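You operate a simulated robot arm through the tools that you are given. There is no shell and no other tool. Be economical: measure what you need, move in short steps, check, and stop when the job is done.

You are at the controls of a simulated two-armed robot. One attempt, no reset.

TASK
Uncover the clamped yellow mould, tamp both wells level and cover it again.
Fine: cover on the bench meanwhile, tamper back; cover square on the rim; then let the clamp go. Set down upright: tamper with the orange grip.

Only the result counts: the job must be done as asked and must still hold three seconds after the hand-in. Knocking over, shifting, dropping, spilling or breaking anything else fails it. A push-on lid holds only when it is set on centred and level and pressed home; a screw cap is set on level and turned clockwise until tight.

THE ROBOT
Two 7-joint arms with fingered hands on one trunk that stands fixed in place. Base frame: the origin is at the foot of the trunk, x ahead of it, y to its left, z up; the work surface is at about z = 860. Readings come in mm, degrees, newtons and seconds.
The left shoulder is at [70, 142, 1214], the right one opposite. With the tool pointing down near the work surface each hand reaches from about 380 to 780 mm from the base axis, measured 20 degrees to its own side. Payload 3.6 kg a hand.
Tool frame (each hand has its own): the origin (TCP) lies between the finger pads and is the grasp point; the fingertips stand 25 mm ahead of it; z points along the fingers, y is the line along which they close. Largest opening 88 mm; the body of the gripper starts 29 mm behind the TCP. The gripper is a hand of 5 fingers: y runs from the thumb to the fingers, the wrist lies at [-13, -97, -162] in the tool frame, and closing takes about 1.5 s.
Orientation is that of the tool frame in the base frame, as a unit quaternion [w, x, y, z]. With the fingers straight down and the wrist toward the robot, the tool's x, y and z point along [0, 1, 0], [1, 0, 0] and [0, 0, -1] of the base frame.

THE INTERFACE
- The arms move only by the tool step_arm. It takes "left_moves", "right_moves" or both (then of equal length, played together; a hand with none holds still); each is a list of rows, each a list of 3 entries, a list of its own where there are three numbers: the closure, from 0 (fully open) to 1 (shut), then the shift along the base's x, y, z in mm, then the turn, a rotation vector about the base's x, y, z in degrees. In form: [[hand, [tx, ty, tz], [ax, ay, az]], ...]. A call has 1 to 10 rows; each row is the pose to reach, as a shift and turn from the pose commanded when the call began. Each row takes 0.2 s and may step no farther than 50 mm and 8.6 degrees from the row before; otherwise, or with a gripper value out of range, the whole call is refused. Where a pose cannot be reached the arm comes as near as it can. A force on the tool above 40 N (or 10 N above the force at the start of the call, whichever is more), or a blocked arm, ends the call early, and 0.2 s more pass. The fingers move at their own pace (about 72 mm/s each) and stop on an object; they squeeze with about 26 N. The grip force told is the motor's: it shows also when the fingers shut on nothing. Time passes only in rows, and 0.2 s behind the last, so rows that repeat a pose let the fingers close. The reply holds the time, the measured pose of the TCP, the force on the tool along the base axes, the opening and the grip force, in the units named above and with some noise, with the torque about the TCP (base axes, N m) and any sound that the robot's microphone picked up, and new pictures: "pictures" is both (left out), scene, wrist or none (wrist: the cameras of the hands that moved).
- Cameras (640 x 400 px; columns grow to the right, rows downward): "scene" is now at [141.9, -30.1, 1434.3]; the picture's right is [-0.30, -0.95, -0.00], its down [-0.58, 0.18, -0.80] and it looks along [0.76, -0.24, -0.60] (base axes); focal length 364 px, centre (320, 200). "left" rides on the left gripper at [-59, -79, -105] in its tool frame; the picture's right is [-0.73, -0.32, 0.61], its down [0.62, -0.68, 0.38] and it looks along [0.29, 0.66, 0.70] (tool axes); focal length 234 px, centre (320, 200). "right" rides on the right gripper at [59, -79, -105] in its tool frame; the picture's right is [-0.73, 0.32, -0.61], its down [-0.62, -0.68, 0.38] and it looks along [-0.29, 0.66, 0.70] (tool axes); focal length 234 px, centre (320, 200). There is no depth. A picture from a camera that has moved, and an enlarged one, comes with that camera's place and axes in the base frame and with its lens. The place of the scene camera against the robot may be out by one fixed shift of up to 18 mm in any direction.
- slide_trunk(by): slides the trunk up (or, below 0, down) by that many mm; the arms and the scene camera ride with it, the base frame stays. It gives what a move gives, with no picture.
- preshape(shape, hand): the hand has 5 fingers and takes this shape, open, in about a second: jaw (thumb against the fingers, like two jaws); tri (thumb and two fingers); tip (a fingertip pinch); poke (one finger out to press); point (the index stretched); flat (the hand flat); cup (the hand cupped); fist (a fist). The gripper value then closes the fingers along that shape, each until it touches; the sizes above hold for jaw. It gives what a move gives, with no picture.
- turn_head(pan, tilt): turns the head with the scene camera to pan (to the left, within 86 degrees either way) and tilt (down, from -29 to 69), counted from straight ahead of the robot. It gives what a move gives, and a new picture of the scene camera.
- inspect(camera, box): a new picture of the part [left, top, right, bottom] of that camera's present view, enlarged. The clock stands still meanwhile.
- hand_in(): hands the job in; it is judged then, once.

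Work in short steps. Places have to be worked out from the pictures, the camera data and where the tool is seen: move nearer, look again, correct. Check each grasp and each placing, and mend what went wrong. You have 120 turns and 200 pictures in all, those below and enlarged ones among them. Open the grippers and draw the arms clear of the work before you hand the job in, unless the task says otherwise; then end with one line.

The tools are called as name(argument=value, ...) on one line, values as JSON. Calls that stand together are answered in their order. step_arm: Moves the arms, as the interface text tells. Its arguments: {"type":"object","properties":{"left_moves":{"type":"array","items":{"type":"array"}},"right_moves":{"type":"array","items":{"type":"array"}},"pictures":{"type":"string","enum":["both","scene","wrist","none"]}},"required":[]} The other tools are called the same way: slide_trunk (by) slides the trunk up or down; preshape (shape, hand) gives the hand a shape; turn_head (pan, tilt) turns the head that bears the scene camera; inspect (camera, box) takes an enlarged picture of a part of a camera's view; hand_in () hands the job in.

At the start:

```text
clock: 0.0
left_position: [410.5, -24.7, 1229.1]
left_tcp_rot: [0.0, 0.707, 0.707, 0.0]
left_ft_force: [-0.2, -0.6, -0.1]
left_torque: [-0.01, 0.0, 0.02]
left_gripper_width: 87.5
left_grip_force: 0.1
left_shape: jaw
right_position: [419.3, -383.9, 1178.3]
right_tcp_rot: [0.001, 0.707, 0.707, 0.0]
right_ft_force: [0.2, 0.1, -0.5]
right_torque: [-0.02, 0.0, 0.02]
right_gripper_width: 87.7
right_grip_force: 0.1
right_shape: jaw
trunk travel left (down, up): [-750.0, 190.0]
head pan, tilt: [-17.4, 37.1]
```

scene: 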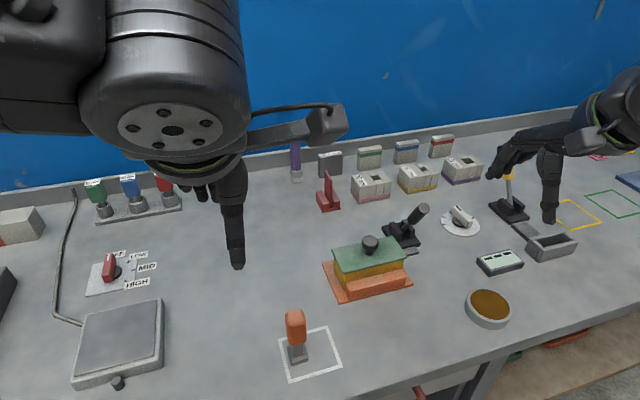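
right: 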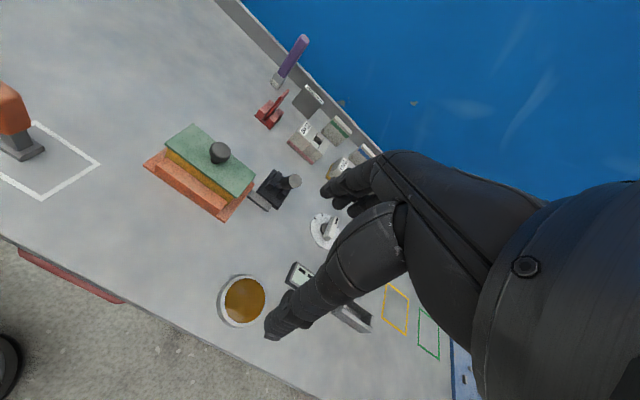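
left: 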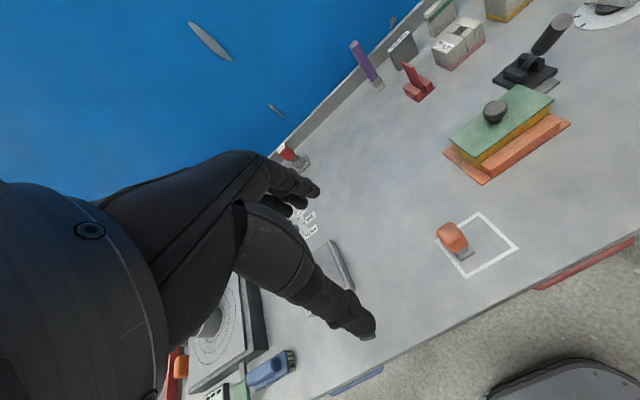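

The mould (yellow, green cover with knob) sits on an orange base by a black toggle clamp; the tamper stands in the white square. I look closer.

inspect(camera="scene", box=[300, 180, 460, 310])

inspect(camera="left", box=[420, 0, 640, 290])

inspect(camera="right", box=[130, 100, 350, 240])

inspect(camera="scene", box=[260, 290, 360, 390])

```text
3.08 times, centred on (380, 245) of scene
camera zoom: at [141.9, -30.1, 1434.3], right [-0.3, -0.95, 0.0], down [-0.58, 0.18, -0.8], along [0.76, -0.24, -0.6], focal length 1121 px, centre (135, 62)
```

zoom: 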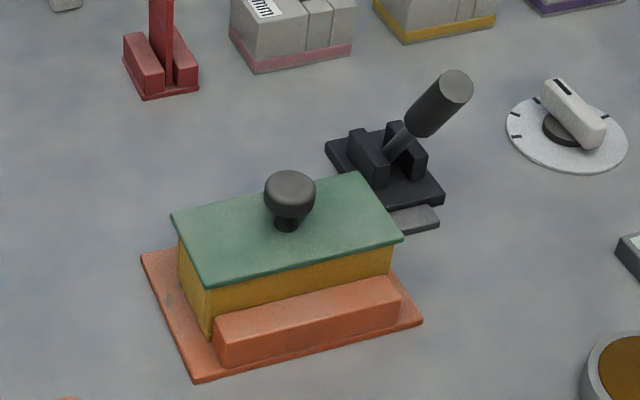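

```text
1.38 times, centred on (530, 145) of left
camera zoom: at [330.4, -82.5, 1335.0], right [-0.32, -0.73, -0.61], down [-0.68, 0.62, -0.38], along [0.66, 0.29, -0.7], focal length 323 px, centre (30, 276)
```

zoom: 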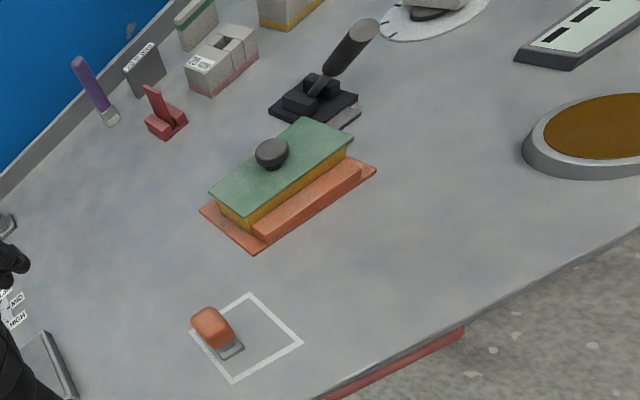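

```text
2.86 times, centred on (240, 170) of right
camera zoom: at [338.7, -325.1, 1284.1], right [0.32, -0.73, 0.61], down [-0.68, -0.62, -0.38], along [0.66, -0.29, -0.7], focal length 669 px, centre (549, 286)
```

zoom: 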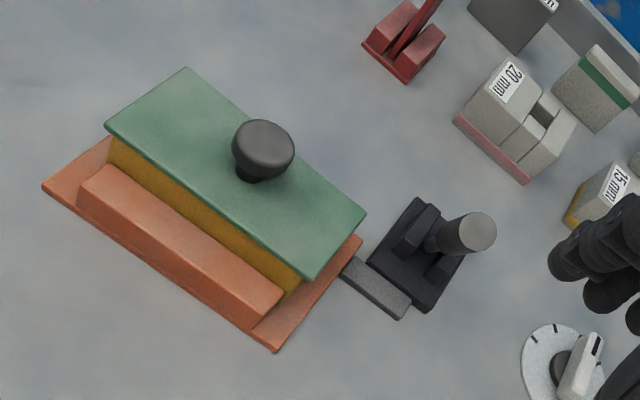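

```text
4.00 times, centred on (310, 340) of scene
camera zoom: at [141.9, -30.1, 1434.3], right [-0.3, -0.95, 0.0], down [-0.58, 0.18, -0.8], along [0.76, -0.24, -0.6], focal length 1458 px, centre (360, -360)
```

zoom: 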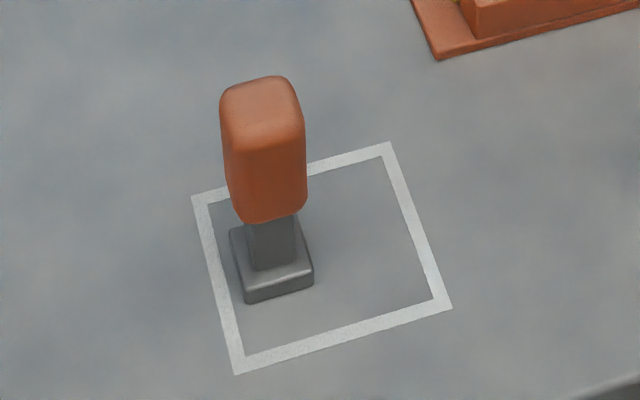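

Triangulating: knob top ≈ (587,-270,955), cover 64×131 with its long side along y, tamper ≈ (455,-93) with the grip up to z≈993, lever tip ≈ (610,-390,993). I bring the right hand above the knob.

step_arm(right_moves=[[0, [28, 19, -15], [0, 0, 0]], [0, [56, 38, -35], [0, 0, 0]], [0, [84, 57, -60], [0, 0, 0]], [0, [112, 76, -85], [0, 0, 0]], [0, [140, 95, -110], [0, 0, 0]], [0, [167, 113, -140], [0, 0, 0]], [0, [167, 113, -140], [0, 0, 0]]])

```text
clock: 1.6
left_position: [408.4, -25.7, 1229.6]
left_tcp_rot: [0.0, 0.707, 0.708, 0.0]
left_ft_force: [-0.7, 0.4, -1.0]
left_torque: [-0.02, -0.01, -0.03]
left_gripper_width: 87.7
left_grip_force: 0.0
left_shape: jaw
right_position: [582.8, -266.3, 1039.6]
right_tcp_rot: [0.001, 0.707, 0.707, 0.001]
right_ft_force: [0.6, -0.2, -0.3]
right_torque: [0.01, 0.03, -0.01]
right_gripper_width: 87.8
right_grip_force: 0.0
right_shape: jaw
right hand out of reach, approached as far as the arm can: row 1
trunk travel left (down, up): [-750.0, 190.0]
head pan, tilt: [-17.4, 37.1]
camera scene: at [141.0, -30.7, 1434.4], right [-0.3, -0.95, 0.0], down [-0.57, 0.18, -0.8], along [0.76, -0.24, -0.6], focal length 364 px, centre (320, 200)
camera right: at [503.3, -207.7, 1144.2], right [0.32, -0.73, 0.61], down [-0.68, -0.62, -0.38], along [0.66, -0.29, -0.69], focal length 234 px, centre (320, 200)
```

scene: 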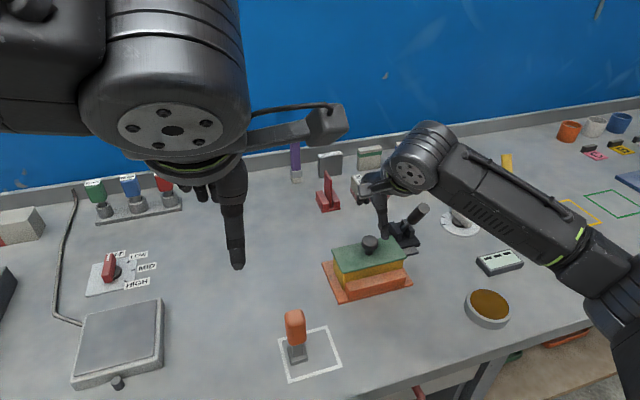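
right: 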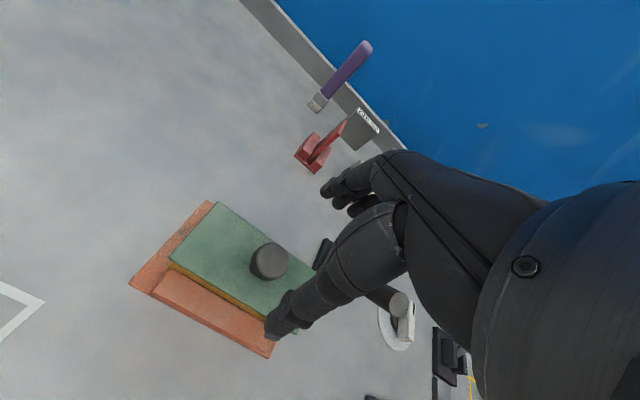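

The knob is confirmed at about (587,-269). I descend in steps so the fingertips stay just above the cover, then look.

step_arm(right_moves=[[0, [1, 1, -30], [0, 0, 0]], [0, [1, 1, -60], [0, 0, 0]], [0, [1, 1, -78], [0, 0, 0]], [0, [1, 1, -78], [0, 0, 0]]])

inspect(camera="scene", box=[310, 160, 470, 310])

```text
clock: 2.6
left_position: [410.0, -24.1, 1228.4]
left_tcp_rot: [0.0, 0.706, 0.708, -0.001]
left_ft_force: [0.0, 0.7, -0.3]
left_torque: [-0.06, -0.04, 0.01]
left_gripper_width: 88.0
left_grip_force: 0.1
left_shape: jaw
right_position: [585.0, -269.3, 961.8]
right_tcp_rot: [0.001, 0.707, 0.707, 0.001]
right_ft_force: [0.7, 0.1, 1.1]
right_torque: [0.01, 0.0, -0.01]
right_gripper_width: 88.0
right_grip_force: 0.0
right_shape: jaw
trunk travel left (down, up): [-750.0, 190.0]
head pan, tilt: [-17.4, 37.1]
camera scene: at [142.0, -30.0, 1434.3], right [-0.3, -0.95, 0.0], down [-0.58, 0.18, -0.8], along [0.76, -0.24, -0.6], focal length 364 px, centre (320, 200)
camera right: at [505.5, -210.2, 1067.5], right [0.32, -0.73, 0.61], down [-0.68, -0.62, -0.38], along [0.66, -0.29, -0.7], focal length 234 px, centre (320, 200)
```

scene: 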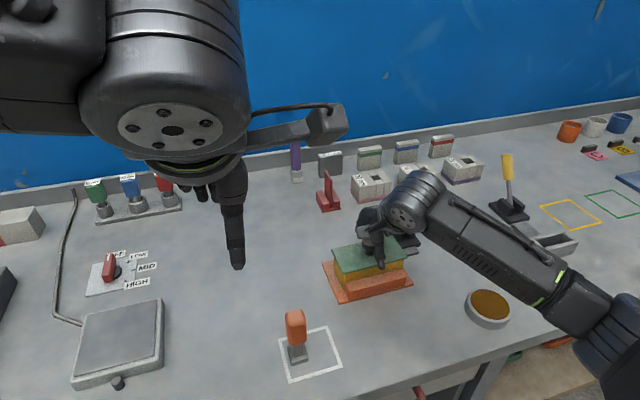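
right: 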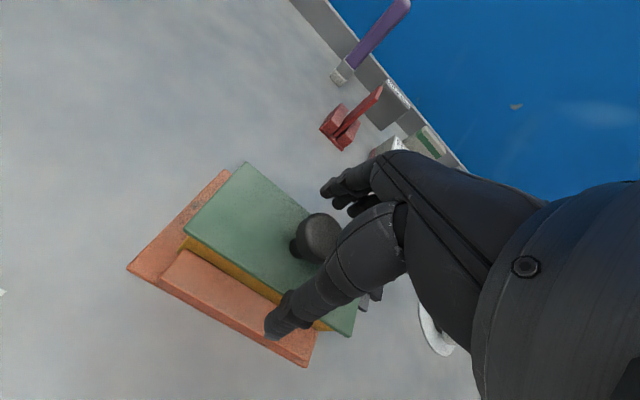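

```text
2.67 times, centred on (390, 235) of scene
camera zoom: at [142.0, -30.0, 1434.3], right [-0.3, -0.95, 0.0], down [-0.58, 0.18, -0.8], along [0.76, -0.24, -0.6], focal length 972 px, centre (133, 107)
```

zoom: 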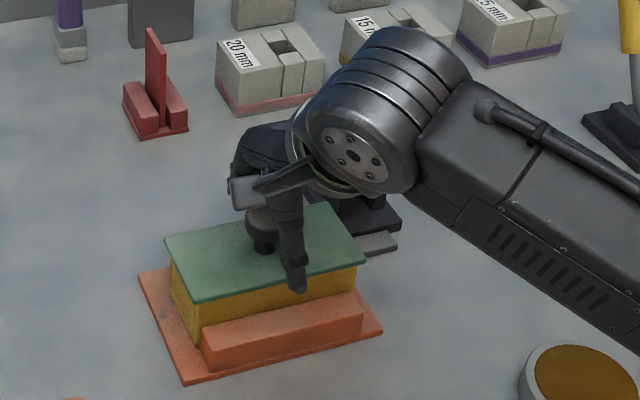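

The thumb and fingers straddle the knob along x. I lower 3 mm more and close.

step_arm(right_moves=[[0, [2, 0, -3], [0, 0, 0]], [1, [2, 0, -3], [0, 0, 0]], [1, [2, 0, -3], [0, 0, 0]], [1, [2, 0, -3], [0, 0, 0]], [1, [2, 0, -3], [0, 0, 0]], [1, [2, 0, -3], [0, 0, 0]], [1, [2, 0, -3], [0, 0, 0]], [1, [2, 0, -3], [0, 0, 0]]])

```text
clock: 4.4
left_position: [408.5, -24.6, 1228.2]
left_tcp_rot: [0.0, 0.707, 0.707, 0.0]
left_ft_force: [-0.4, -1.0, 0.1]
left_torque: [0.0, -0.01, 0.02]
left_gripper_width: 87.5
left_grip_force: 0.1
left_shape: jaw
right_position: [586.8, -269.2, 958.7]
right_tcp_rot: [-0.001, 0.707, 0.707, 0.0]
right_ft_force: [0.3, 0.0, -1.1]
right_torque: [-0.03, 0.0, 0.0]
right_gripper_width: 18.9
right_grip_force: 25.8
right_shape: jaw
trunk travel left (down, up): [-750.0, 190.0]
head pan, tilt: [-17.4, 37.1]
camera scene: at [142.0, -30.1, 1434.3], right [-0.3, -0.95, 0.0], down [-0.58, 0.18, -0.8], along [0.76, -0.24, -0.6], focal length 364 px, centre (320, 200)
camera right: at [507.7, -211.0, 1064.6], right [0.32, -0.73, 0.61], down [-0.68, -0.62, -0.38], along [0.66, -0.29, -0.7], focal length 234 px, centre (320, 200)
```

scene: 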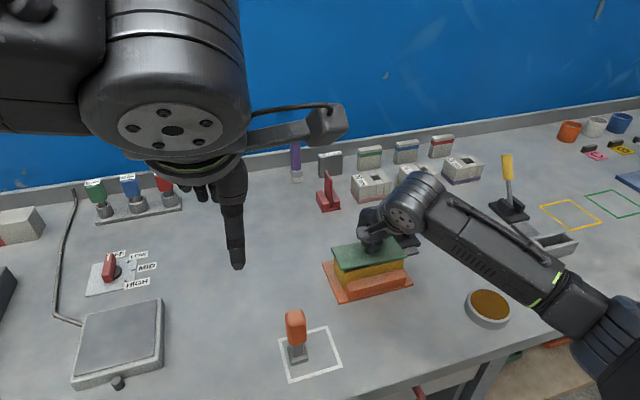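
right: 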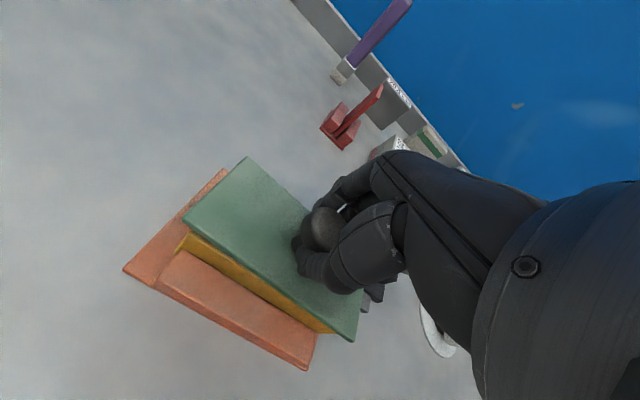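

Knob gripped (width 18.9, 25.8 N). I lift gently and watch for whether only the cover comes up.

step_arm(right_moves=[[1, [0, 0, 5], [0, 0, 0]], [1, [0, 0, 15], [0, 0, 0]], [1, [0, 0, 30], [0, 0, 0]], [1, [0, 0, 50], [0, 0, 0]], [1, [0, 0, 70], [0, 0, 0]], [1, [0, 0, 70], [0, 0, 0]]])

inspect(camera="scene", box=[310, 160, 470, 310])

```text
clock: 5.8
left_position: [409.8, -25.3, 1230.2]
left_tcp_rot: [-0.001, 0.706, 0.708, 0.0]
left_ft_force: [0.6, 1.1, -0.3]
left_torque: [-0.01, -0.02, 0.02]
left_gripper_width: 87.5
left_grip_force: 0.0
left_shape: jaw
right_position: [588.4, -269.9, 1027.1]
right_tcp_rot: [0.001, 0.707, 0.707, 0.0]
right_ft_force: [-0.2, -0.9, -0.3]
right_torque: [0.0, 0.04, 0.0]
right_gripper_width: 19.1
right_grip_force: 26.3
right_shape: jaw
trunk travel left (down, up): [-750.0, 190.0]
head pan, tilt: [-17.4, 37.1]
camera scene: at [142.2, -30.2, 1434.3], right [-0.3, -0.95, 0.0], down [-0.58, 0.18, -0.8], along [0.76, -0.24, -0.6], focal length 364 px, centre (320, 200)
camera right: at [509.0, -210.6, 1132.5], right [0.32, -0.73, 0.61], down [-0.68, -0.62, -0.38], along [0.66, -0.29, -0.7], focal length 234 px, centre (320, 200)
```

scene: 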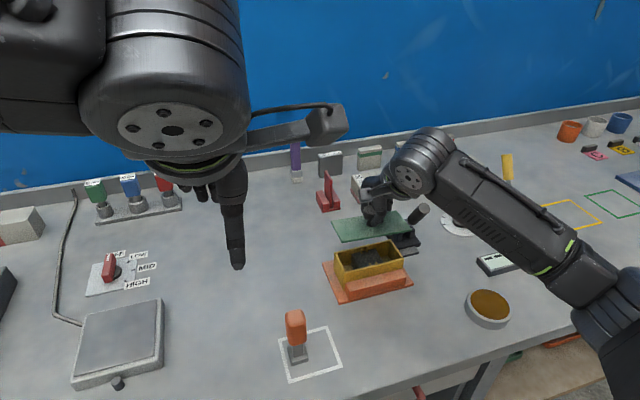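
right: 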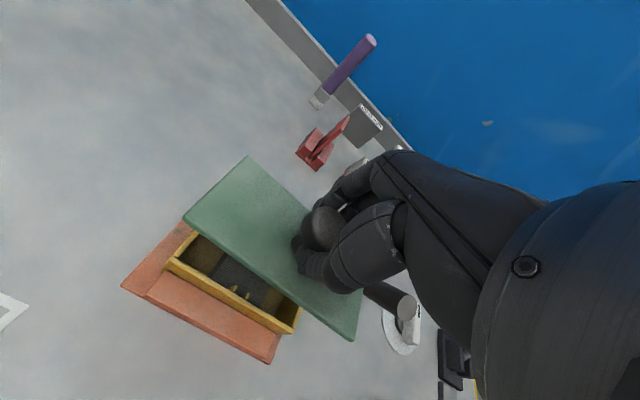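

```text
2.67 times, centred on (390, 235) of scene
camera zoom: at [142.2, -30.2, 1434.3], right [-0.3, -0.95, 0.0], down [-0.58, 0.18, -0.8], along [0.76, -0.24, -0.6], focal length 972 px, centre (133, 107)
```

zoom: 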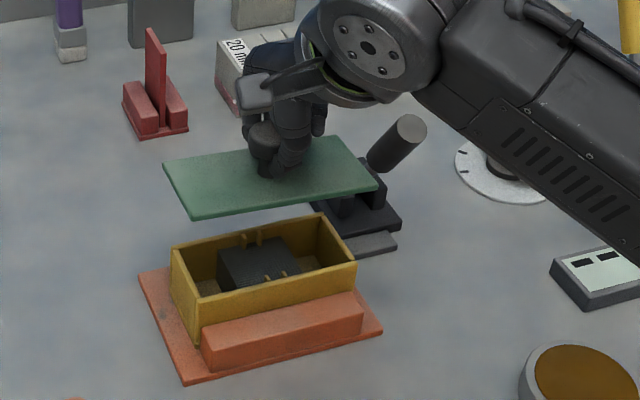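

The cover is off cleanly; two wells lie at either end with a dark block between. I carry the cover toward me to the free bench near (455,-280) and lower most of the way.

step_arm(right_moves=[[1, [-40, -3, 0], [0, 0, 0]], [1, [-80, -6, 0], [0, 0, 0]], [1, [-132, -10, 0], [0, 0, 0]], [1, [-132, -10, -35], [0, 0, 0]], [1, [-132, -10, -70], [0, 0, 0]], [1, [-132, -10, -105], [0, 0, 0]], [1, [-132, -10, -115], [0, 0, 0]], [1, [-132, -10, -115], [0, 0, 0]]])

```text
refused: row 3 steps farther than a row can; nothing moved
```

Row 3 was too long; I resend with smaller steps.

step_arm(right_moves=[[1, [-44, -3, 0], [0, 0, 0]], [1, [-88, -6, 0], [0, 0, 0]], [1, [-132, -10, 0], [0, 0, 0]], [1, [-132, -10, -35], [0, 0, 0]], [1, [-132, -10, -70], [0, 0, 0]], [1, [-132, -10, -105], [0, 0, 0]], [1, [-132, -10, -115], [0, 0, 0]], [1, [-132, -10, -115], [0, 0, 0]]])

inspect(camera="scene", box=[310, 200, 530, 370])

```text
clock: 7.6
left_position: [409.1, -24.3, 1229.5]
left_tcp_rot: [0.0, 0.707, 0.708, -0.001]
left_ft_force: [0.5, -0.3, -0.1]
left_torque: [0.0, 0.03, 0.0]
left_gripper_width: 87.5
left_grip_force: 0.1
left_shape: jaw
right_position: [454.0, -280.9, 913.9]
right_tcp_rot: [0.0, 0.707, 0.707, 0.0]
right_ft_force: [0.3, 0.0, -0.6]
right_torque: [0.03, 0.02, 0.02]
right_gripper_width: 19.5
right_grip_force: 25.6
right_shape: jaw
trunk travel left (down, up): [-750.0, 190.0]
head pan, tilt: [-17.4, 37.1]
camera scene: at [141.9, -30.1, 1434.3], right [-0.3, -0.95, 0.0], down [-0.58, 0.18, -0.8], along [0.76, -0.24, -0.6], focal length 364 px, centre (320, 200)
camera right: at [374.9, -221.1, 1019.1], right [0.32, -0.73, 0.61], down [-0.68, -0.62, -0.38], along [0.66, -0.29, -0.7], focal length 234 px, centre (320, 200)
```

scene: 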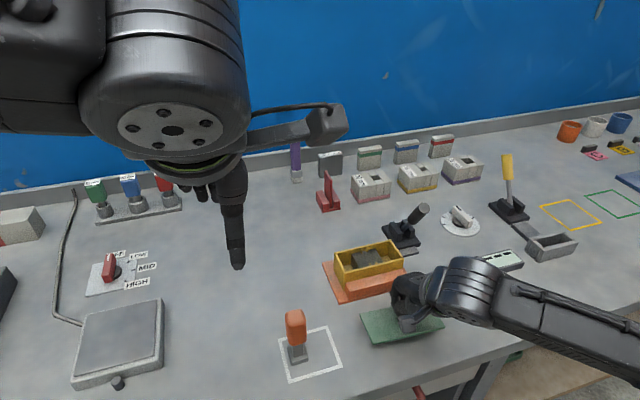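
right: 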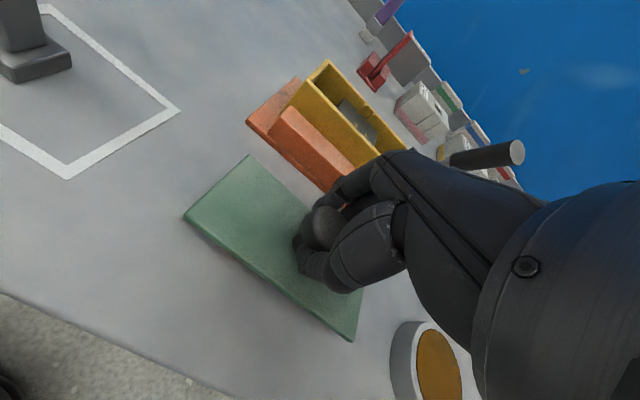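

```text
2.35 times, centred on (420, 285) of scene
camera zoom: at [141.9, -30.1, 1434.3], right [-0.3, -0.95, 0.0], down [-0.58, 0.18, -0.8], along [0.76, -0.24, -0.6], focal length 858 px, centre (85, 0)
```

zoom: 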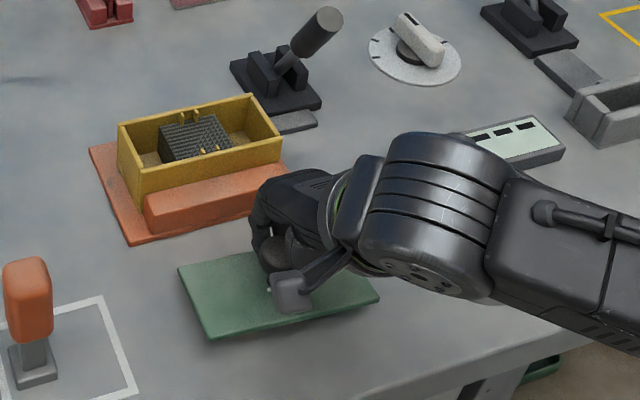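

The cover is level, ~20 mm above clear bench. I lower in small steps until contact.

step_arm(right_moves=[[1, [0, 0, -5], [0, 0, 0]], [1, [0, 0, -9], [0, 0, 0]], [1, [0, 0, -12], [0, 0, 0]], [1, [0, 0, -14], [0, 0, 0]], [1, [0, 0, -16], [0, 0, 0]]], pictures="none")

inspect(camera="scene", box=[340, 270, 460, 360])

```text
clock: 8.8
left_position: [409.6, -23.3, 1229.3]
left_tcp_rot: [0.0, 0.706, 0.708, 0.0]
left_ft_force: [-0.3, 0.1, -0.3]
left_torque: [0.02, -0.02, -0.02]
left_gripper_width: 87.5
left_grip_force: 0.0
left_shape: jaw
right_position: [455.9, -280.5, 896.6]
right_tcp_rot: [0.0, 0.707, 0.708, 0.0]
right_ft_force: [-0.5, 0.5, 0.0]
right_torque: [-0.05, -0.02, -0.02]
right_gripper_width: 19.0
right_grip_force: 25.6
right_shape: jaw
trunk travel left (down, up): [-750.0, 190.0]
head pan, tilt: [-17.4, 37.1]
```

```text
4.44 times, centred on (400, 315) of scene
camera zoom: at [141.7, -29.9, 1434.4], right [-0.3, -0.95, 0.0], down [-0.58, 0.18, -0.8], along [0.76, -0.24, -0.6], focal length 1620 px, centre (-36, -311)
```

zoom: 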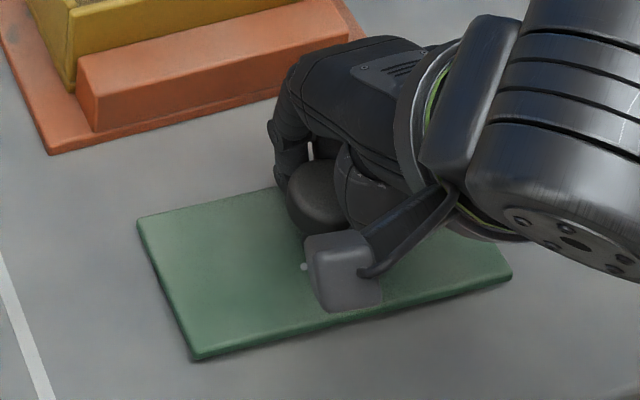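

No contact force yet; I continue in 1.5 mm steps.

step_arm(right_moves=[[1, [0, 0, -1.5], [0, 0, 0]], [1, [0, 0, -3], [0, 0, 0]], [1, [0, 0, -4], [0, 0, 0]], [1, [0, 0, -4], [0, 0, 0]]], pictures="none")

```text
clock: 9.8
left_position: [409.1, -24.0, 1230.0]
left_tcp_rot: [0.0, 0.706, 0.708, 0.0]
left_ft_force: [0.4, -0.1, 0.1]
left_torque: [-0.02, 0.0, 0.0]
left_gripper_width: 87.7
left_grip_force: 0.1
left_shape: jaw
right_position: [454.7, -279.0, 892.6]
right_tcp_rot: [0.0, 0.707, 0.707, 0.0]
right_ft_force: [-0.8, -1.8, 5.2]
right_torque: [-0.04, -0.2, -0.07]
right_gripper_width: 19.4
right_grip_force: 26.2
right_shape: jaw
trunk travel left (down, up): [-750.0, 190.0]
head pan, tilt: [-17.4, 37.1]
```

Contact at 5 N. I open the fingers and raise the hand straight up.

step_arm(right_moves=[[0.5, [0, 0, 1], [0, 0, 0]], [0.5, [0, 0, 1], [0, 0, 0]], [0.5, [0, 0, 1], [0, 0, 0]], [0.3, [0, 0, 1], [0, 0, 0]], [0.3, [0, 0, 1], [0, 0, 0]], [0.3, [0, 0, 20], [0, 0, 0]], [0.3, [0, 0, 50], [0, 0, 0]], [0.3, [0, 0, 90], [0, 0, 0]], [0.3, [0, 0, 130], [0, 0, 0]]])

```text
clock: 11.8
left_position: [409.2, -24.0, 1227.8]
left_tcp_rot: [0.0, 0.707, 0.708, 0.0]
left_ft_force: [0.2, -0.1, 0.7]
left_torque: [0.03, -0.05, 0.02]
left_gripper_width: 87.5
left_grip_force: 0.1
left_shape: jaw
right_position: [455.3, -279.5, 1023.5]
right_tcp_rot: [0.0, 0.707, 0.707, 0.001]
right_ft_force: [-1.0, -0.6, 0.3]
right_torque: [-0.01, 0.02, 0.0]
right_gripper_width: 61.5
right_grip_force: 0.0
right_shape: jaw
trunk travel left (down, up): [-750.0, 190.0]
head pan, tilt: [-17.4, 37.1]
camera scene: at [141.7, -29.8, 1434.3], right [-0.3, -0.95, 0.0], down [-0.58, 0.18, -0.8], along [0.76, -0.24, -0.6], focal length 364 px, centre (320, 200)
camera right: at [376.9, -220.7, 1128.7], right [0.32, -0.73, 0.61], down [-0.68, -0.62, -0.38], along [0.66, -0.29, -0.7], focal length 234 px, centre (320, 200)
```

scene: 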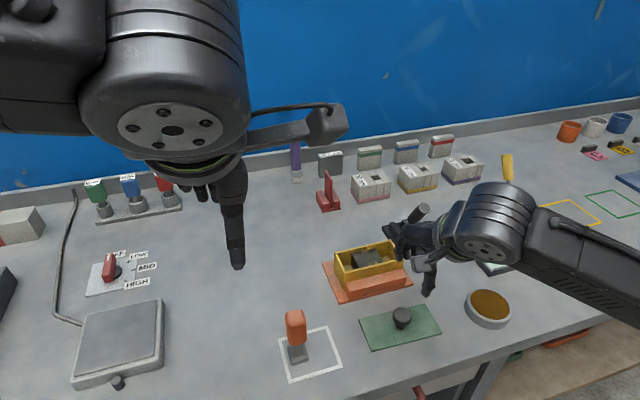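
right: 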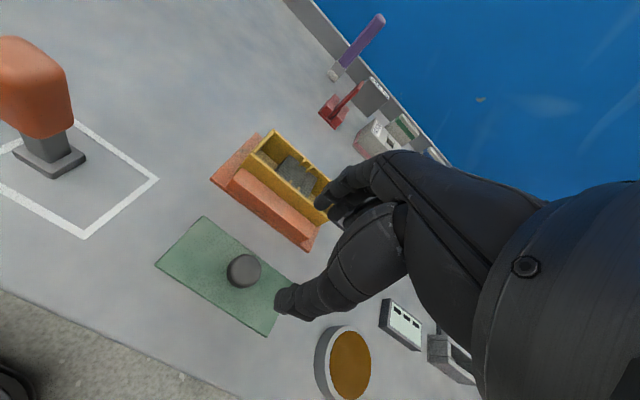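

Cover released and lying flat. I draw the right hand back to the side, keeping its camera on the mould, and inspect the wells and clamp.

step_arm(right_moves=[[0.3, [-10, -30, 35], [0, 0, 0]], [0.3, [-20, -60, 70], [0, 0, 0]], [0.3, [-30, -90, 105], [0, 0, 0]], [0.3, [-40, -120, 140], [0, 0, 0]], [0, [-40, -150, 150], [0, 0, 0]]], pictures="none")

inspect(camera="right", box=[100, 60, 320, 240])

inspect(camera="scene", box=[320, 195, 440, 305])

inspect(camera="scene", box=[440, 140, 600, 270])

```text
clock: 13.0
left_position: [409.5, -24.9, 1228.9]
left_tcp_rot: [-0.001, 0.706, 0.708, 0.0]
left_ft_force: [0.1, 0.5, 0.1]
left_torque: [-0.04, 0.04, 0.01]
left_gripper_width: 87.5
left_grip_force: 0.1
left_shape: jaw
right_position: [417.2, -429.3, 1171.1]
right_tcp_rot: [0.001, 0.707, 0.707, 0.001]
right_ft_force: [0.4, 0.7, -0.8]
right_torque: [0.05, -0.01, 0.01]
right_gripper_width: 87.5
right_grip_force: 0.0
right_shape: jaw
trunk travel left (down, up): [-750.0, 190.0]
head pan, tilt: [-17.4, 37.1]
```

```text
2.22 times, centred on (210, 150) of right
camera zoom: at [337.4, -371.0, 1276.8], right [0.32, -0.73, 0.61], down [-0.68, -0.62, -0.38], along [0.66, -0.29, -0.7], focal length 520 px, centre (564, 311)
```

zoom: 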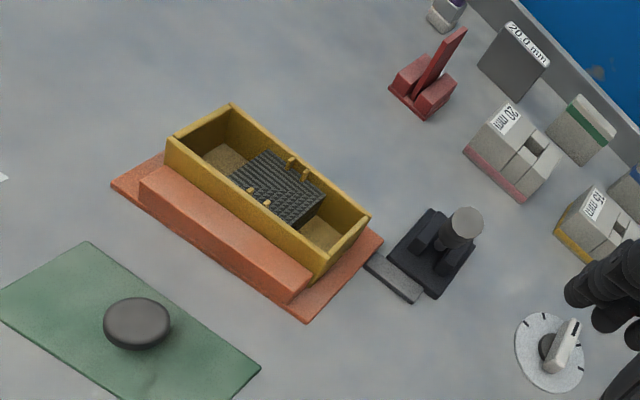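

```text
3.64 times, centred on (380, 250) of scene
camera zoom: at [141.8, -31.2, 1434.3], right [-0.3, -0.95, 0.0], down [-0.58, 0.18, -0.8], along [0.76, -0.24, -0.6], focal length 1325 px, centre (102, 18)
```

zoom: 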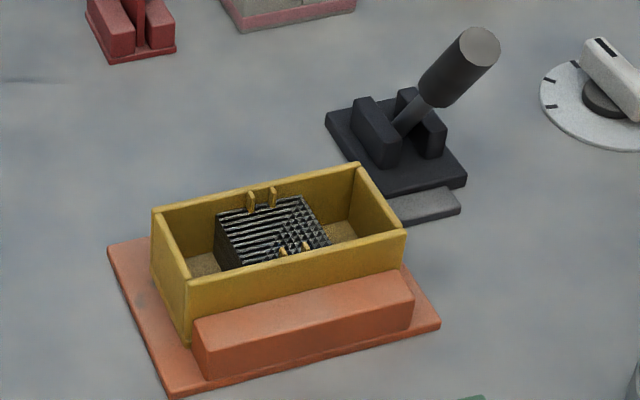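

```text
3.08 times, centred on (520, 205) of scene
camera zoom: at [141.8, -31.2, 1434.3], right [-0.3, -0.95, 0.0], down [-0.58, 0.18, -0.8], along [0.76, -0.24, -0.6], focal length 1121 px, centre (-295, 185)
```

zoom: 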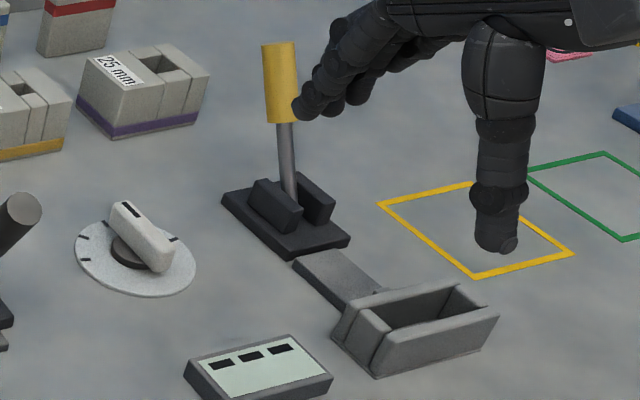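

Two wells at the ends (y≈-230 and -313), ribbed core in the middle. I move the right camera nearly over the mould for a steep view.

step_arm(right_moves=[[0, [40, 22, 0], [0, 0, 0]], [0, [80, 44, 0], [0, 0, 0]], [0, [120, 66, 0], [0, 0, 0]], [0, [160, 88, 0], [0, 0, 0]], [0, [182, 100, 0], [0, 0, 0]], [0, [182, 100, 0], [0, 0, 0]]], pictures="none")

inspect(camera="right", box=[90, 200, 250, 340])

```text
clock: 14.4
left_position: [409.1, -23.6, 1230.2]
left_tcp_rot: [0.0, 0.706, 0.708, 0.001]
left_ft_force: [-0.4, -0.3, -0.2]
left_torque: [-0.03, -0.02, 0.02]
left_gripper_width: 87.6
left_grip_force: 0.1
left_shape: jaw
right_position: [598.8, -327.7, 1174.2]
right_tcp_rot: [0.001, 0.707, 0.707, 0.0]
right_ft_force: [-0.3, -0.5, 0.2]
right_torque: [0.01, 0.01, -0.02]
right_gripper_width: 87.9
right_grip_force: 0.0
right_shape: jaw
trunk travel left (down, up): [-750.0, 190.0]
head pan, tilt: [-17.4, 37.1]
```

```text
2.86 times, centred on (170, 270) of right
camera zoom: at [518.9, -269.4, 1279.4], right [0.32, -0.73, 0.61], down [-0.68, -0.62, -0.38], along [0.66, -0.29, -0.69], focal length 669 px, centre (749, 0)
```

zoom: 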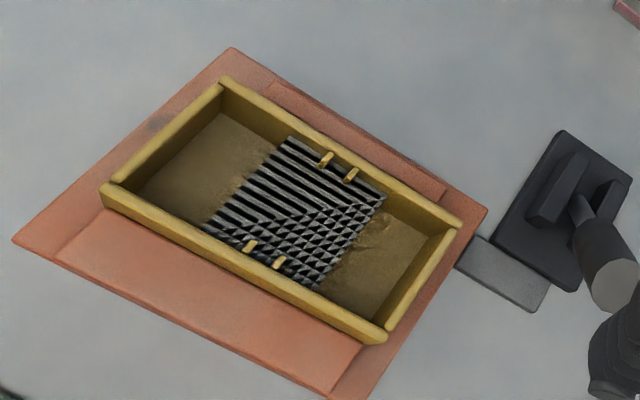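

I zoom in tighter on the wells to understand the ribbed middle.

inspect(camera="right", box=[110, 215, 210, 290])

inspect(camera="scene", box=[340, 235, 410, 285])

```text
5.33 times, centred on (160, 252) of right
camera zoom: at [518.9, -269.4, 1279.4], right [0.32, -0.73, 0.61], down [-0.68, -0.62, -0.38], along [0.66, -0.29, -0.69], focal length 1249 px, centre (1173, -80)
```

zoom: 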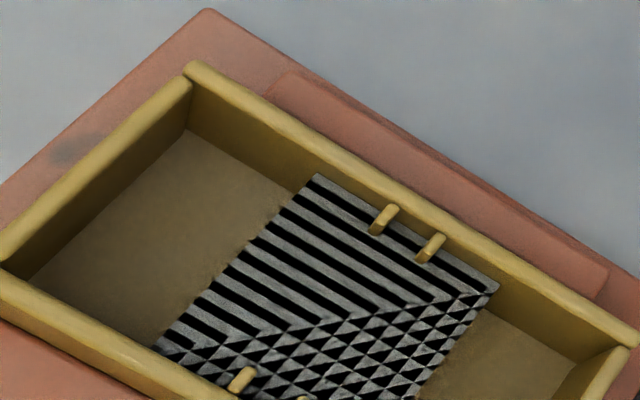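

```text
8.00 times, centred on (375, 260) of scene
camera zoom: at [141.3, -30.5, 1434.4], right [-0.3, -0.95, 0.0], down [-0.57, 0.18, -0.8], along [0.76, -0.24, -0.6], focal length 2916 px, centre (-120, -280)
```

zoom: 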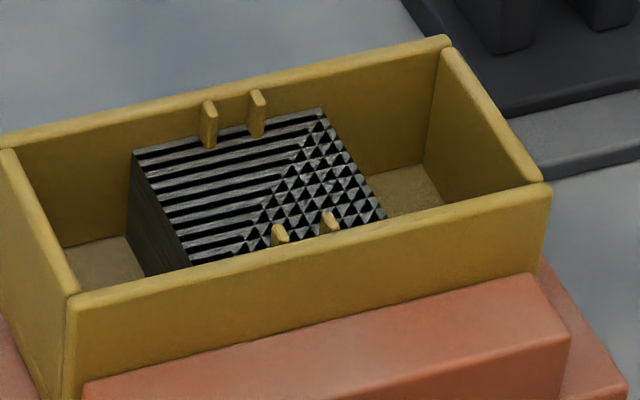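

I take close-ups of each well's surface.

inspect(camera="right", box=[175, 255, 215, 285])

inspect(camera="right", box=[120, 230, 170, 265])

```text
13.33 times, centred on (195, 270) of right
camera zoom: at [518.9, -269.4, 1279.4], right [0.32, -0.73, 0.61], down [-0.68, -0.62, -0.38], along [0.66, -0.29, -0.69], focal length 3122 px, centre (1987, -733)
```

zoom: 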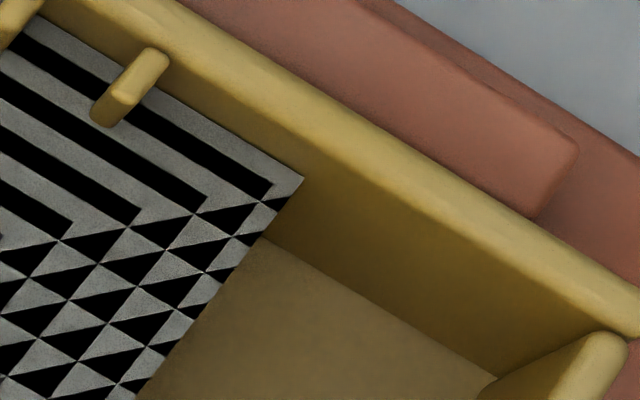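

```text
11.43 times, centred on (145, 248) of right
camera zoom: at [518.9, -269.4, 1279.4], right [0.32, -0.73, 0.61], down [-0.68, -0.62, -0.38], along [0.66, -0.29, -0.69], focal length 2676 px, centre (2320, -343)
```

zoom: 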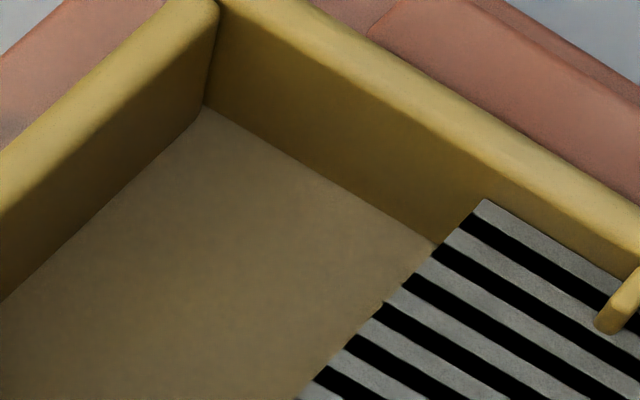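

Both well floors sit near z≈890, rim ≈924. I retract the right hand and bring the left hand above the tamper at (455,-93).

step_arm(right_moves=[[0, [-40, -25, 0], [0, 0, 0]], [0, [-80, -50, 0], [0, 0, 0]], [0, [-120, -75, 0], [0, 0, 0]], [0, [-160, -100, 0], [0, 0, 0]], [0, [-182, -130, 0], [0, 0, 0]], [0, [-182, -130, 0], [0, 0, 0]]], left_moves=[[0, [0, 0, 0], [0, 0, 0]], [0, [10, -15, -35], [0, 0, 0]], [0, [20, -30, -70], [0, 0, 0]], [0, [35, -50, -105], [0, 0, 0]], [0, [45, -68, -139], [0, 0, 0]], [0, [45, -68, -139], [0, 0, 0]]])

```text
clock: 15.8
left_position: [450.1, -90.5, 1090.8]
left_tcp_rot: [0.002, 0.706, 0.708, 0.0]
left_ft_force: [0.6, 1.2, -0.1]
left_torque: [-0.03, -0.04, -0.03]
left_gripper_width: 87.4
left_grip_force: 0.0
left_shape: jaw
right_position: [416.8, -460.1, 1175.2]
right_tcp_rot: [0.001, 0.708, 0.707, -0.001]
right_ft_force: [-0.3, 0.1, -0.6]
right_torque: [-0.02, -0.01, -0.02]
right_gripper_width: 88.1
right_grip_force: 0.2
right_shape: jaw
right hand out of reach, approached as far as the arm can: row 4
trunk travel left (down, up): [-750.0, 190.0]
head pan, tilt: [-17.4, 37.1]
camera scene: at [140.7, -29.2, 1434.5], right [-0.3, -0.95, 0.0], down [-0.57, 0.18, -0.8], along [0.76, -0.24, -0.6], focal length 364 px, centre (320, 200)
camera right: at [336.0, -401.3, 1280.6], right [0.32, -0.73, 0.61], down [-0.68, -0.62, -0.38], along [0.66, -0.29, -0.69], focal length 234 px, centre (320, 200)
camera left: at [371.4, -149.7, 1195.3], right [-0.32, -0.73, -0.61], down [-0.68, 0.62, -0.38], along [0.66, 0.29, -0.7], focal length 234 px, centre (320, 200)
```

scene: 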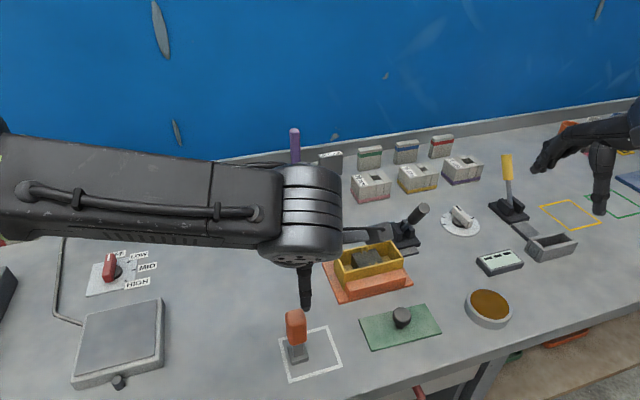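
right: 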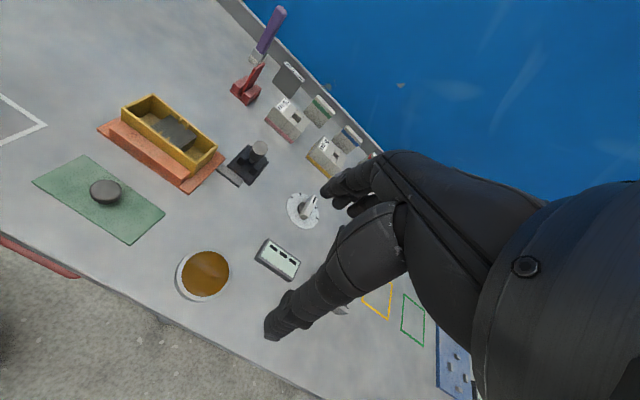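
left: 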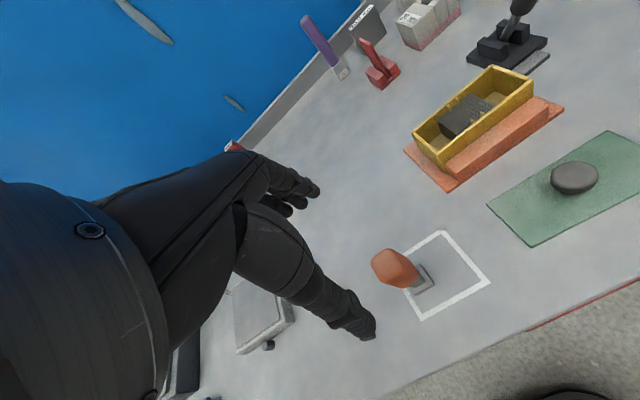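

I zoom the left view to locate the tamper grip and foot precisely.

inspect(camera="left", box=[350, 220, 500, 330])

inspect(camera="left", box=[400, 50, 550, 190])

```text
3.64 times, centred on (425, 275) of left
camera zoom: at [371.4, -149.7, 1195.3], right [-0.32, -0.73, -0.61], down [-0.68, 0.62, -0.38], along [0.66, 0.29, -0.7], focal length 852 px, centre (-62, -73)
```

zoom: 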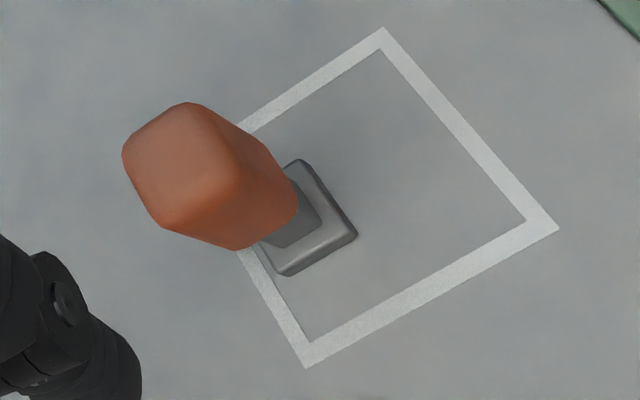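

```text
2.86 times, centred on (475, 120) of left
camera zoom: at [371.4, -149.7, 1195.3], right [-0.32, -0.73, -0.61], down [-0.68, 0.62, -0.38], along [0.66, 0.29, -0.7], focal length 669 px, centre (-123, 429)
```

zoom: 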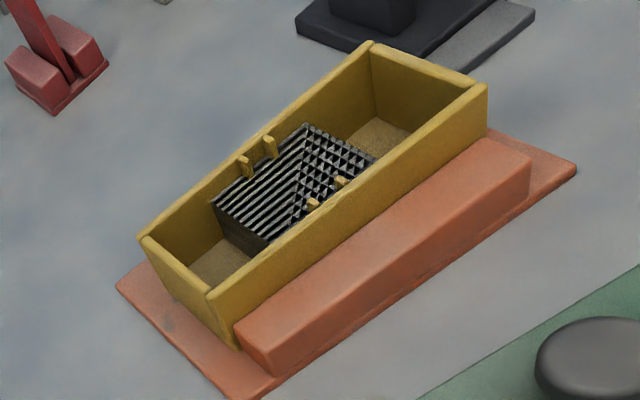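

Tamper foot x 446–476, y -104…-77, centre (461,-91); grip spans z≈918–972. I descend over it with fingers open.

step_arm(left_moves=[[0, [7, 1, -35], [0, 0, 0]], [0, [7, 1, -70], [0, 0, 0]], [0, [7, 1, -100], [0, 0, 0]], [0, [7, 1, -120], [0, 0, 0]], [0, [7, 1, -138], [0, 0, 0]], [0, [7, 1, -138], [0, 0, 0]]])

inspect(camera="scene", box=[250, 260, 370, 390])

```text
clock: 17.2
left_position: [461.5, -90.1, 954.9]
left_tcp_rot: [0.0, 0.707, 0.707, 0.0]
left_ft_force: [-0.1, -0.5, 0.1]
left_torque: [0.02, 0.01, -0.03]
left_gripper_width: 87.9
left_grip_force: 0.1
left_shape: jaw
right_position: [417.1, -460.7, 1174.1]
right_tcp_rot: [0.001, 0.707, 0.707, 0.001]
right_ft_force: [1.3, -0.4, -0.4]
right_torque: [0.01, 0.0, 0.02]
right_gripper_width: 88.0
right_grip_force: 0.0
right_shape: jaw
trunk travel left (down, up): [-750.0, 190.0]
head pan, tilt: [-17.4, 37.1]
camera scene: at [141.8, -30.2, 1434.3], right [-0.3, -0.95, 0.0], down [-0.58, 0.18, -0.8], along [0.76, -0.24, -0.6], focal length 364 px, centre (320, 200)
camera left: at [382.2, -149.0, 1060.8], right [-0.32, -0.73, -0.61], down [-0.68, 0.62, -0.38], along [0.66, 0.29, -0.7], focal length 234 px, centre (320, 200)
```

scene: 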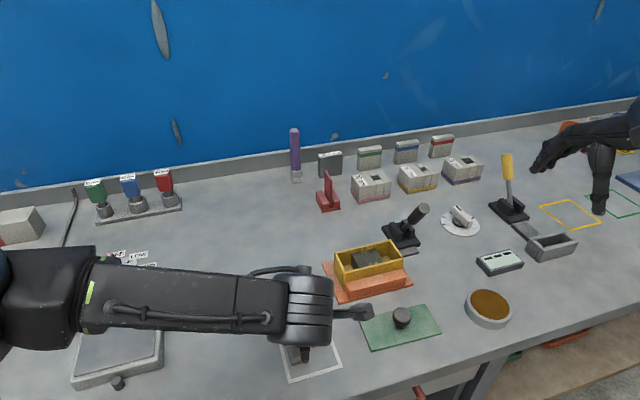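
left: 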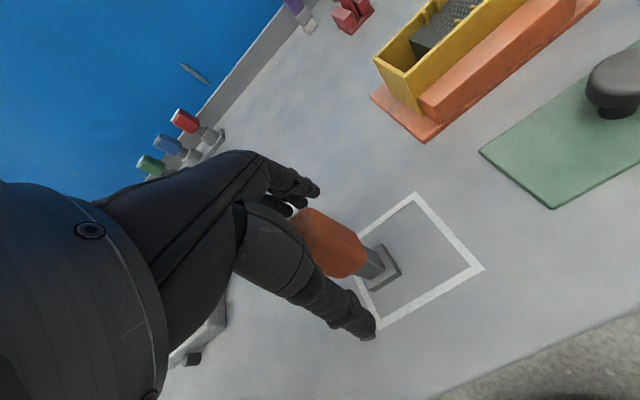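

```text
3.08 times, centred on (310, 325) of scene
camera zoom: at [141.8, -30.2, 1434.3], right [-0.3, -0.95, 0.0], down [-0.58, 0.18, -0.8], along [0.76, -0.24, -0.6], focal length 1121 px, centre (351, -185)
```

zoom: 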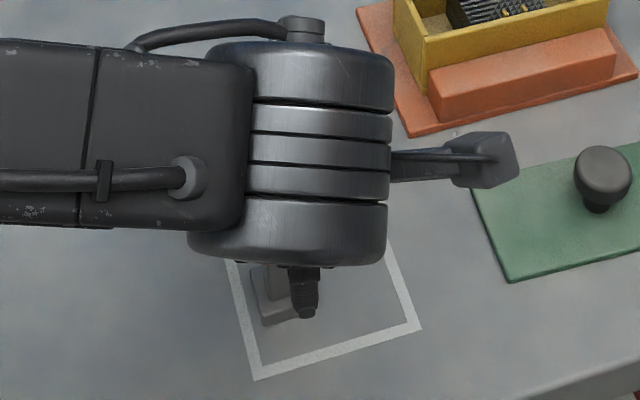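

Thumb and fingers straddle the grip, centred in y. I close.

step_arm(left_moves=[[1, [0, 0, 0], [0, 0, 0]], [1, [0, 0, 0], [0, 0, 0]], [1, [0, 0, 0], [0, 0, 0]], [1, [0, 0, 0], [0, 0, 0]], [1, [0, 0, 0], [0, 0, 0]], [1, [0, 0, 0], [0, 0, 0]], [1, [0, 0, 0], [0, 0, 0]]], pictures="wrist")

```text
clock: 18.8
left_position: [461.9, -90.3, 956.0]
left_tcp_rot: [0.0, 0.707, 0.708, 0.001]
left_ft_force: [-0.7, -0.6, 0.4]
left_torque: [0.0, -0.03, -0.02]
left_gripper_width: 24.8
left_grip_force: 26.1
left_shape: jaw
right_position: [417.3, -460.8, 1175.0]
right_tcp_rot: [0.0, 0.707, 0.707, 0.001]
right_ft_force: [0.1, 0.0, 1.3]
right_torque: [-0.01, -0.02, -0.03]
right_gripper_width: 88.1
right_grip_force: 0.1
right_shape: jaw
trunk travel left (down, up): [-750.0, 190.0]
head pan, tilt: [-17.4, 37.1]
camera left: at [382.3, -148.9, 1061.0], right [-0.32, -0.73, -0.61], down [-0.68, 0.62, -0.38], along [0.66, 0.29, -0.7], focal length 234 px, centre (320, 200)
```

left: 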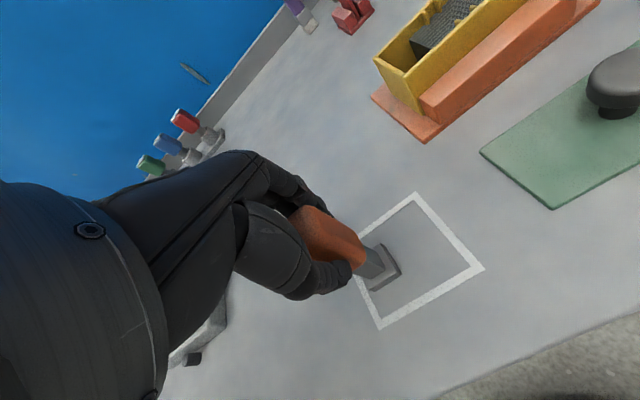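

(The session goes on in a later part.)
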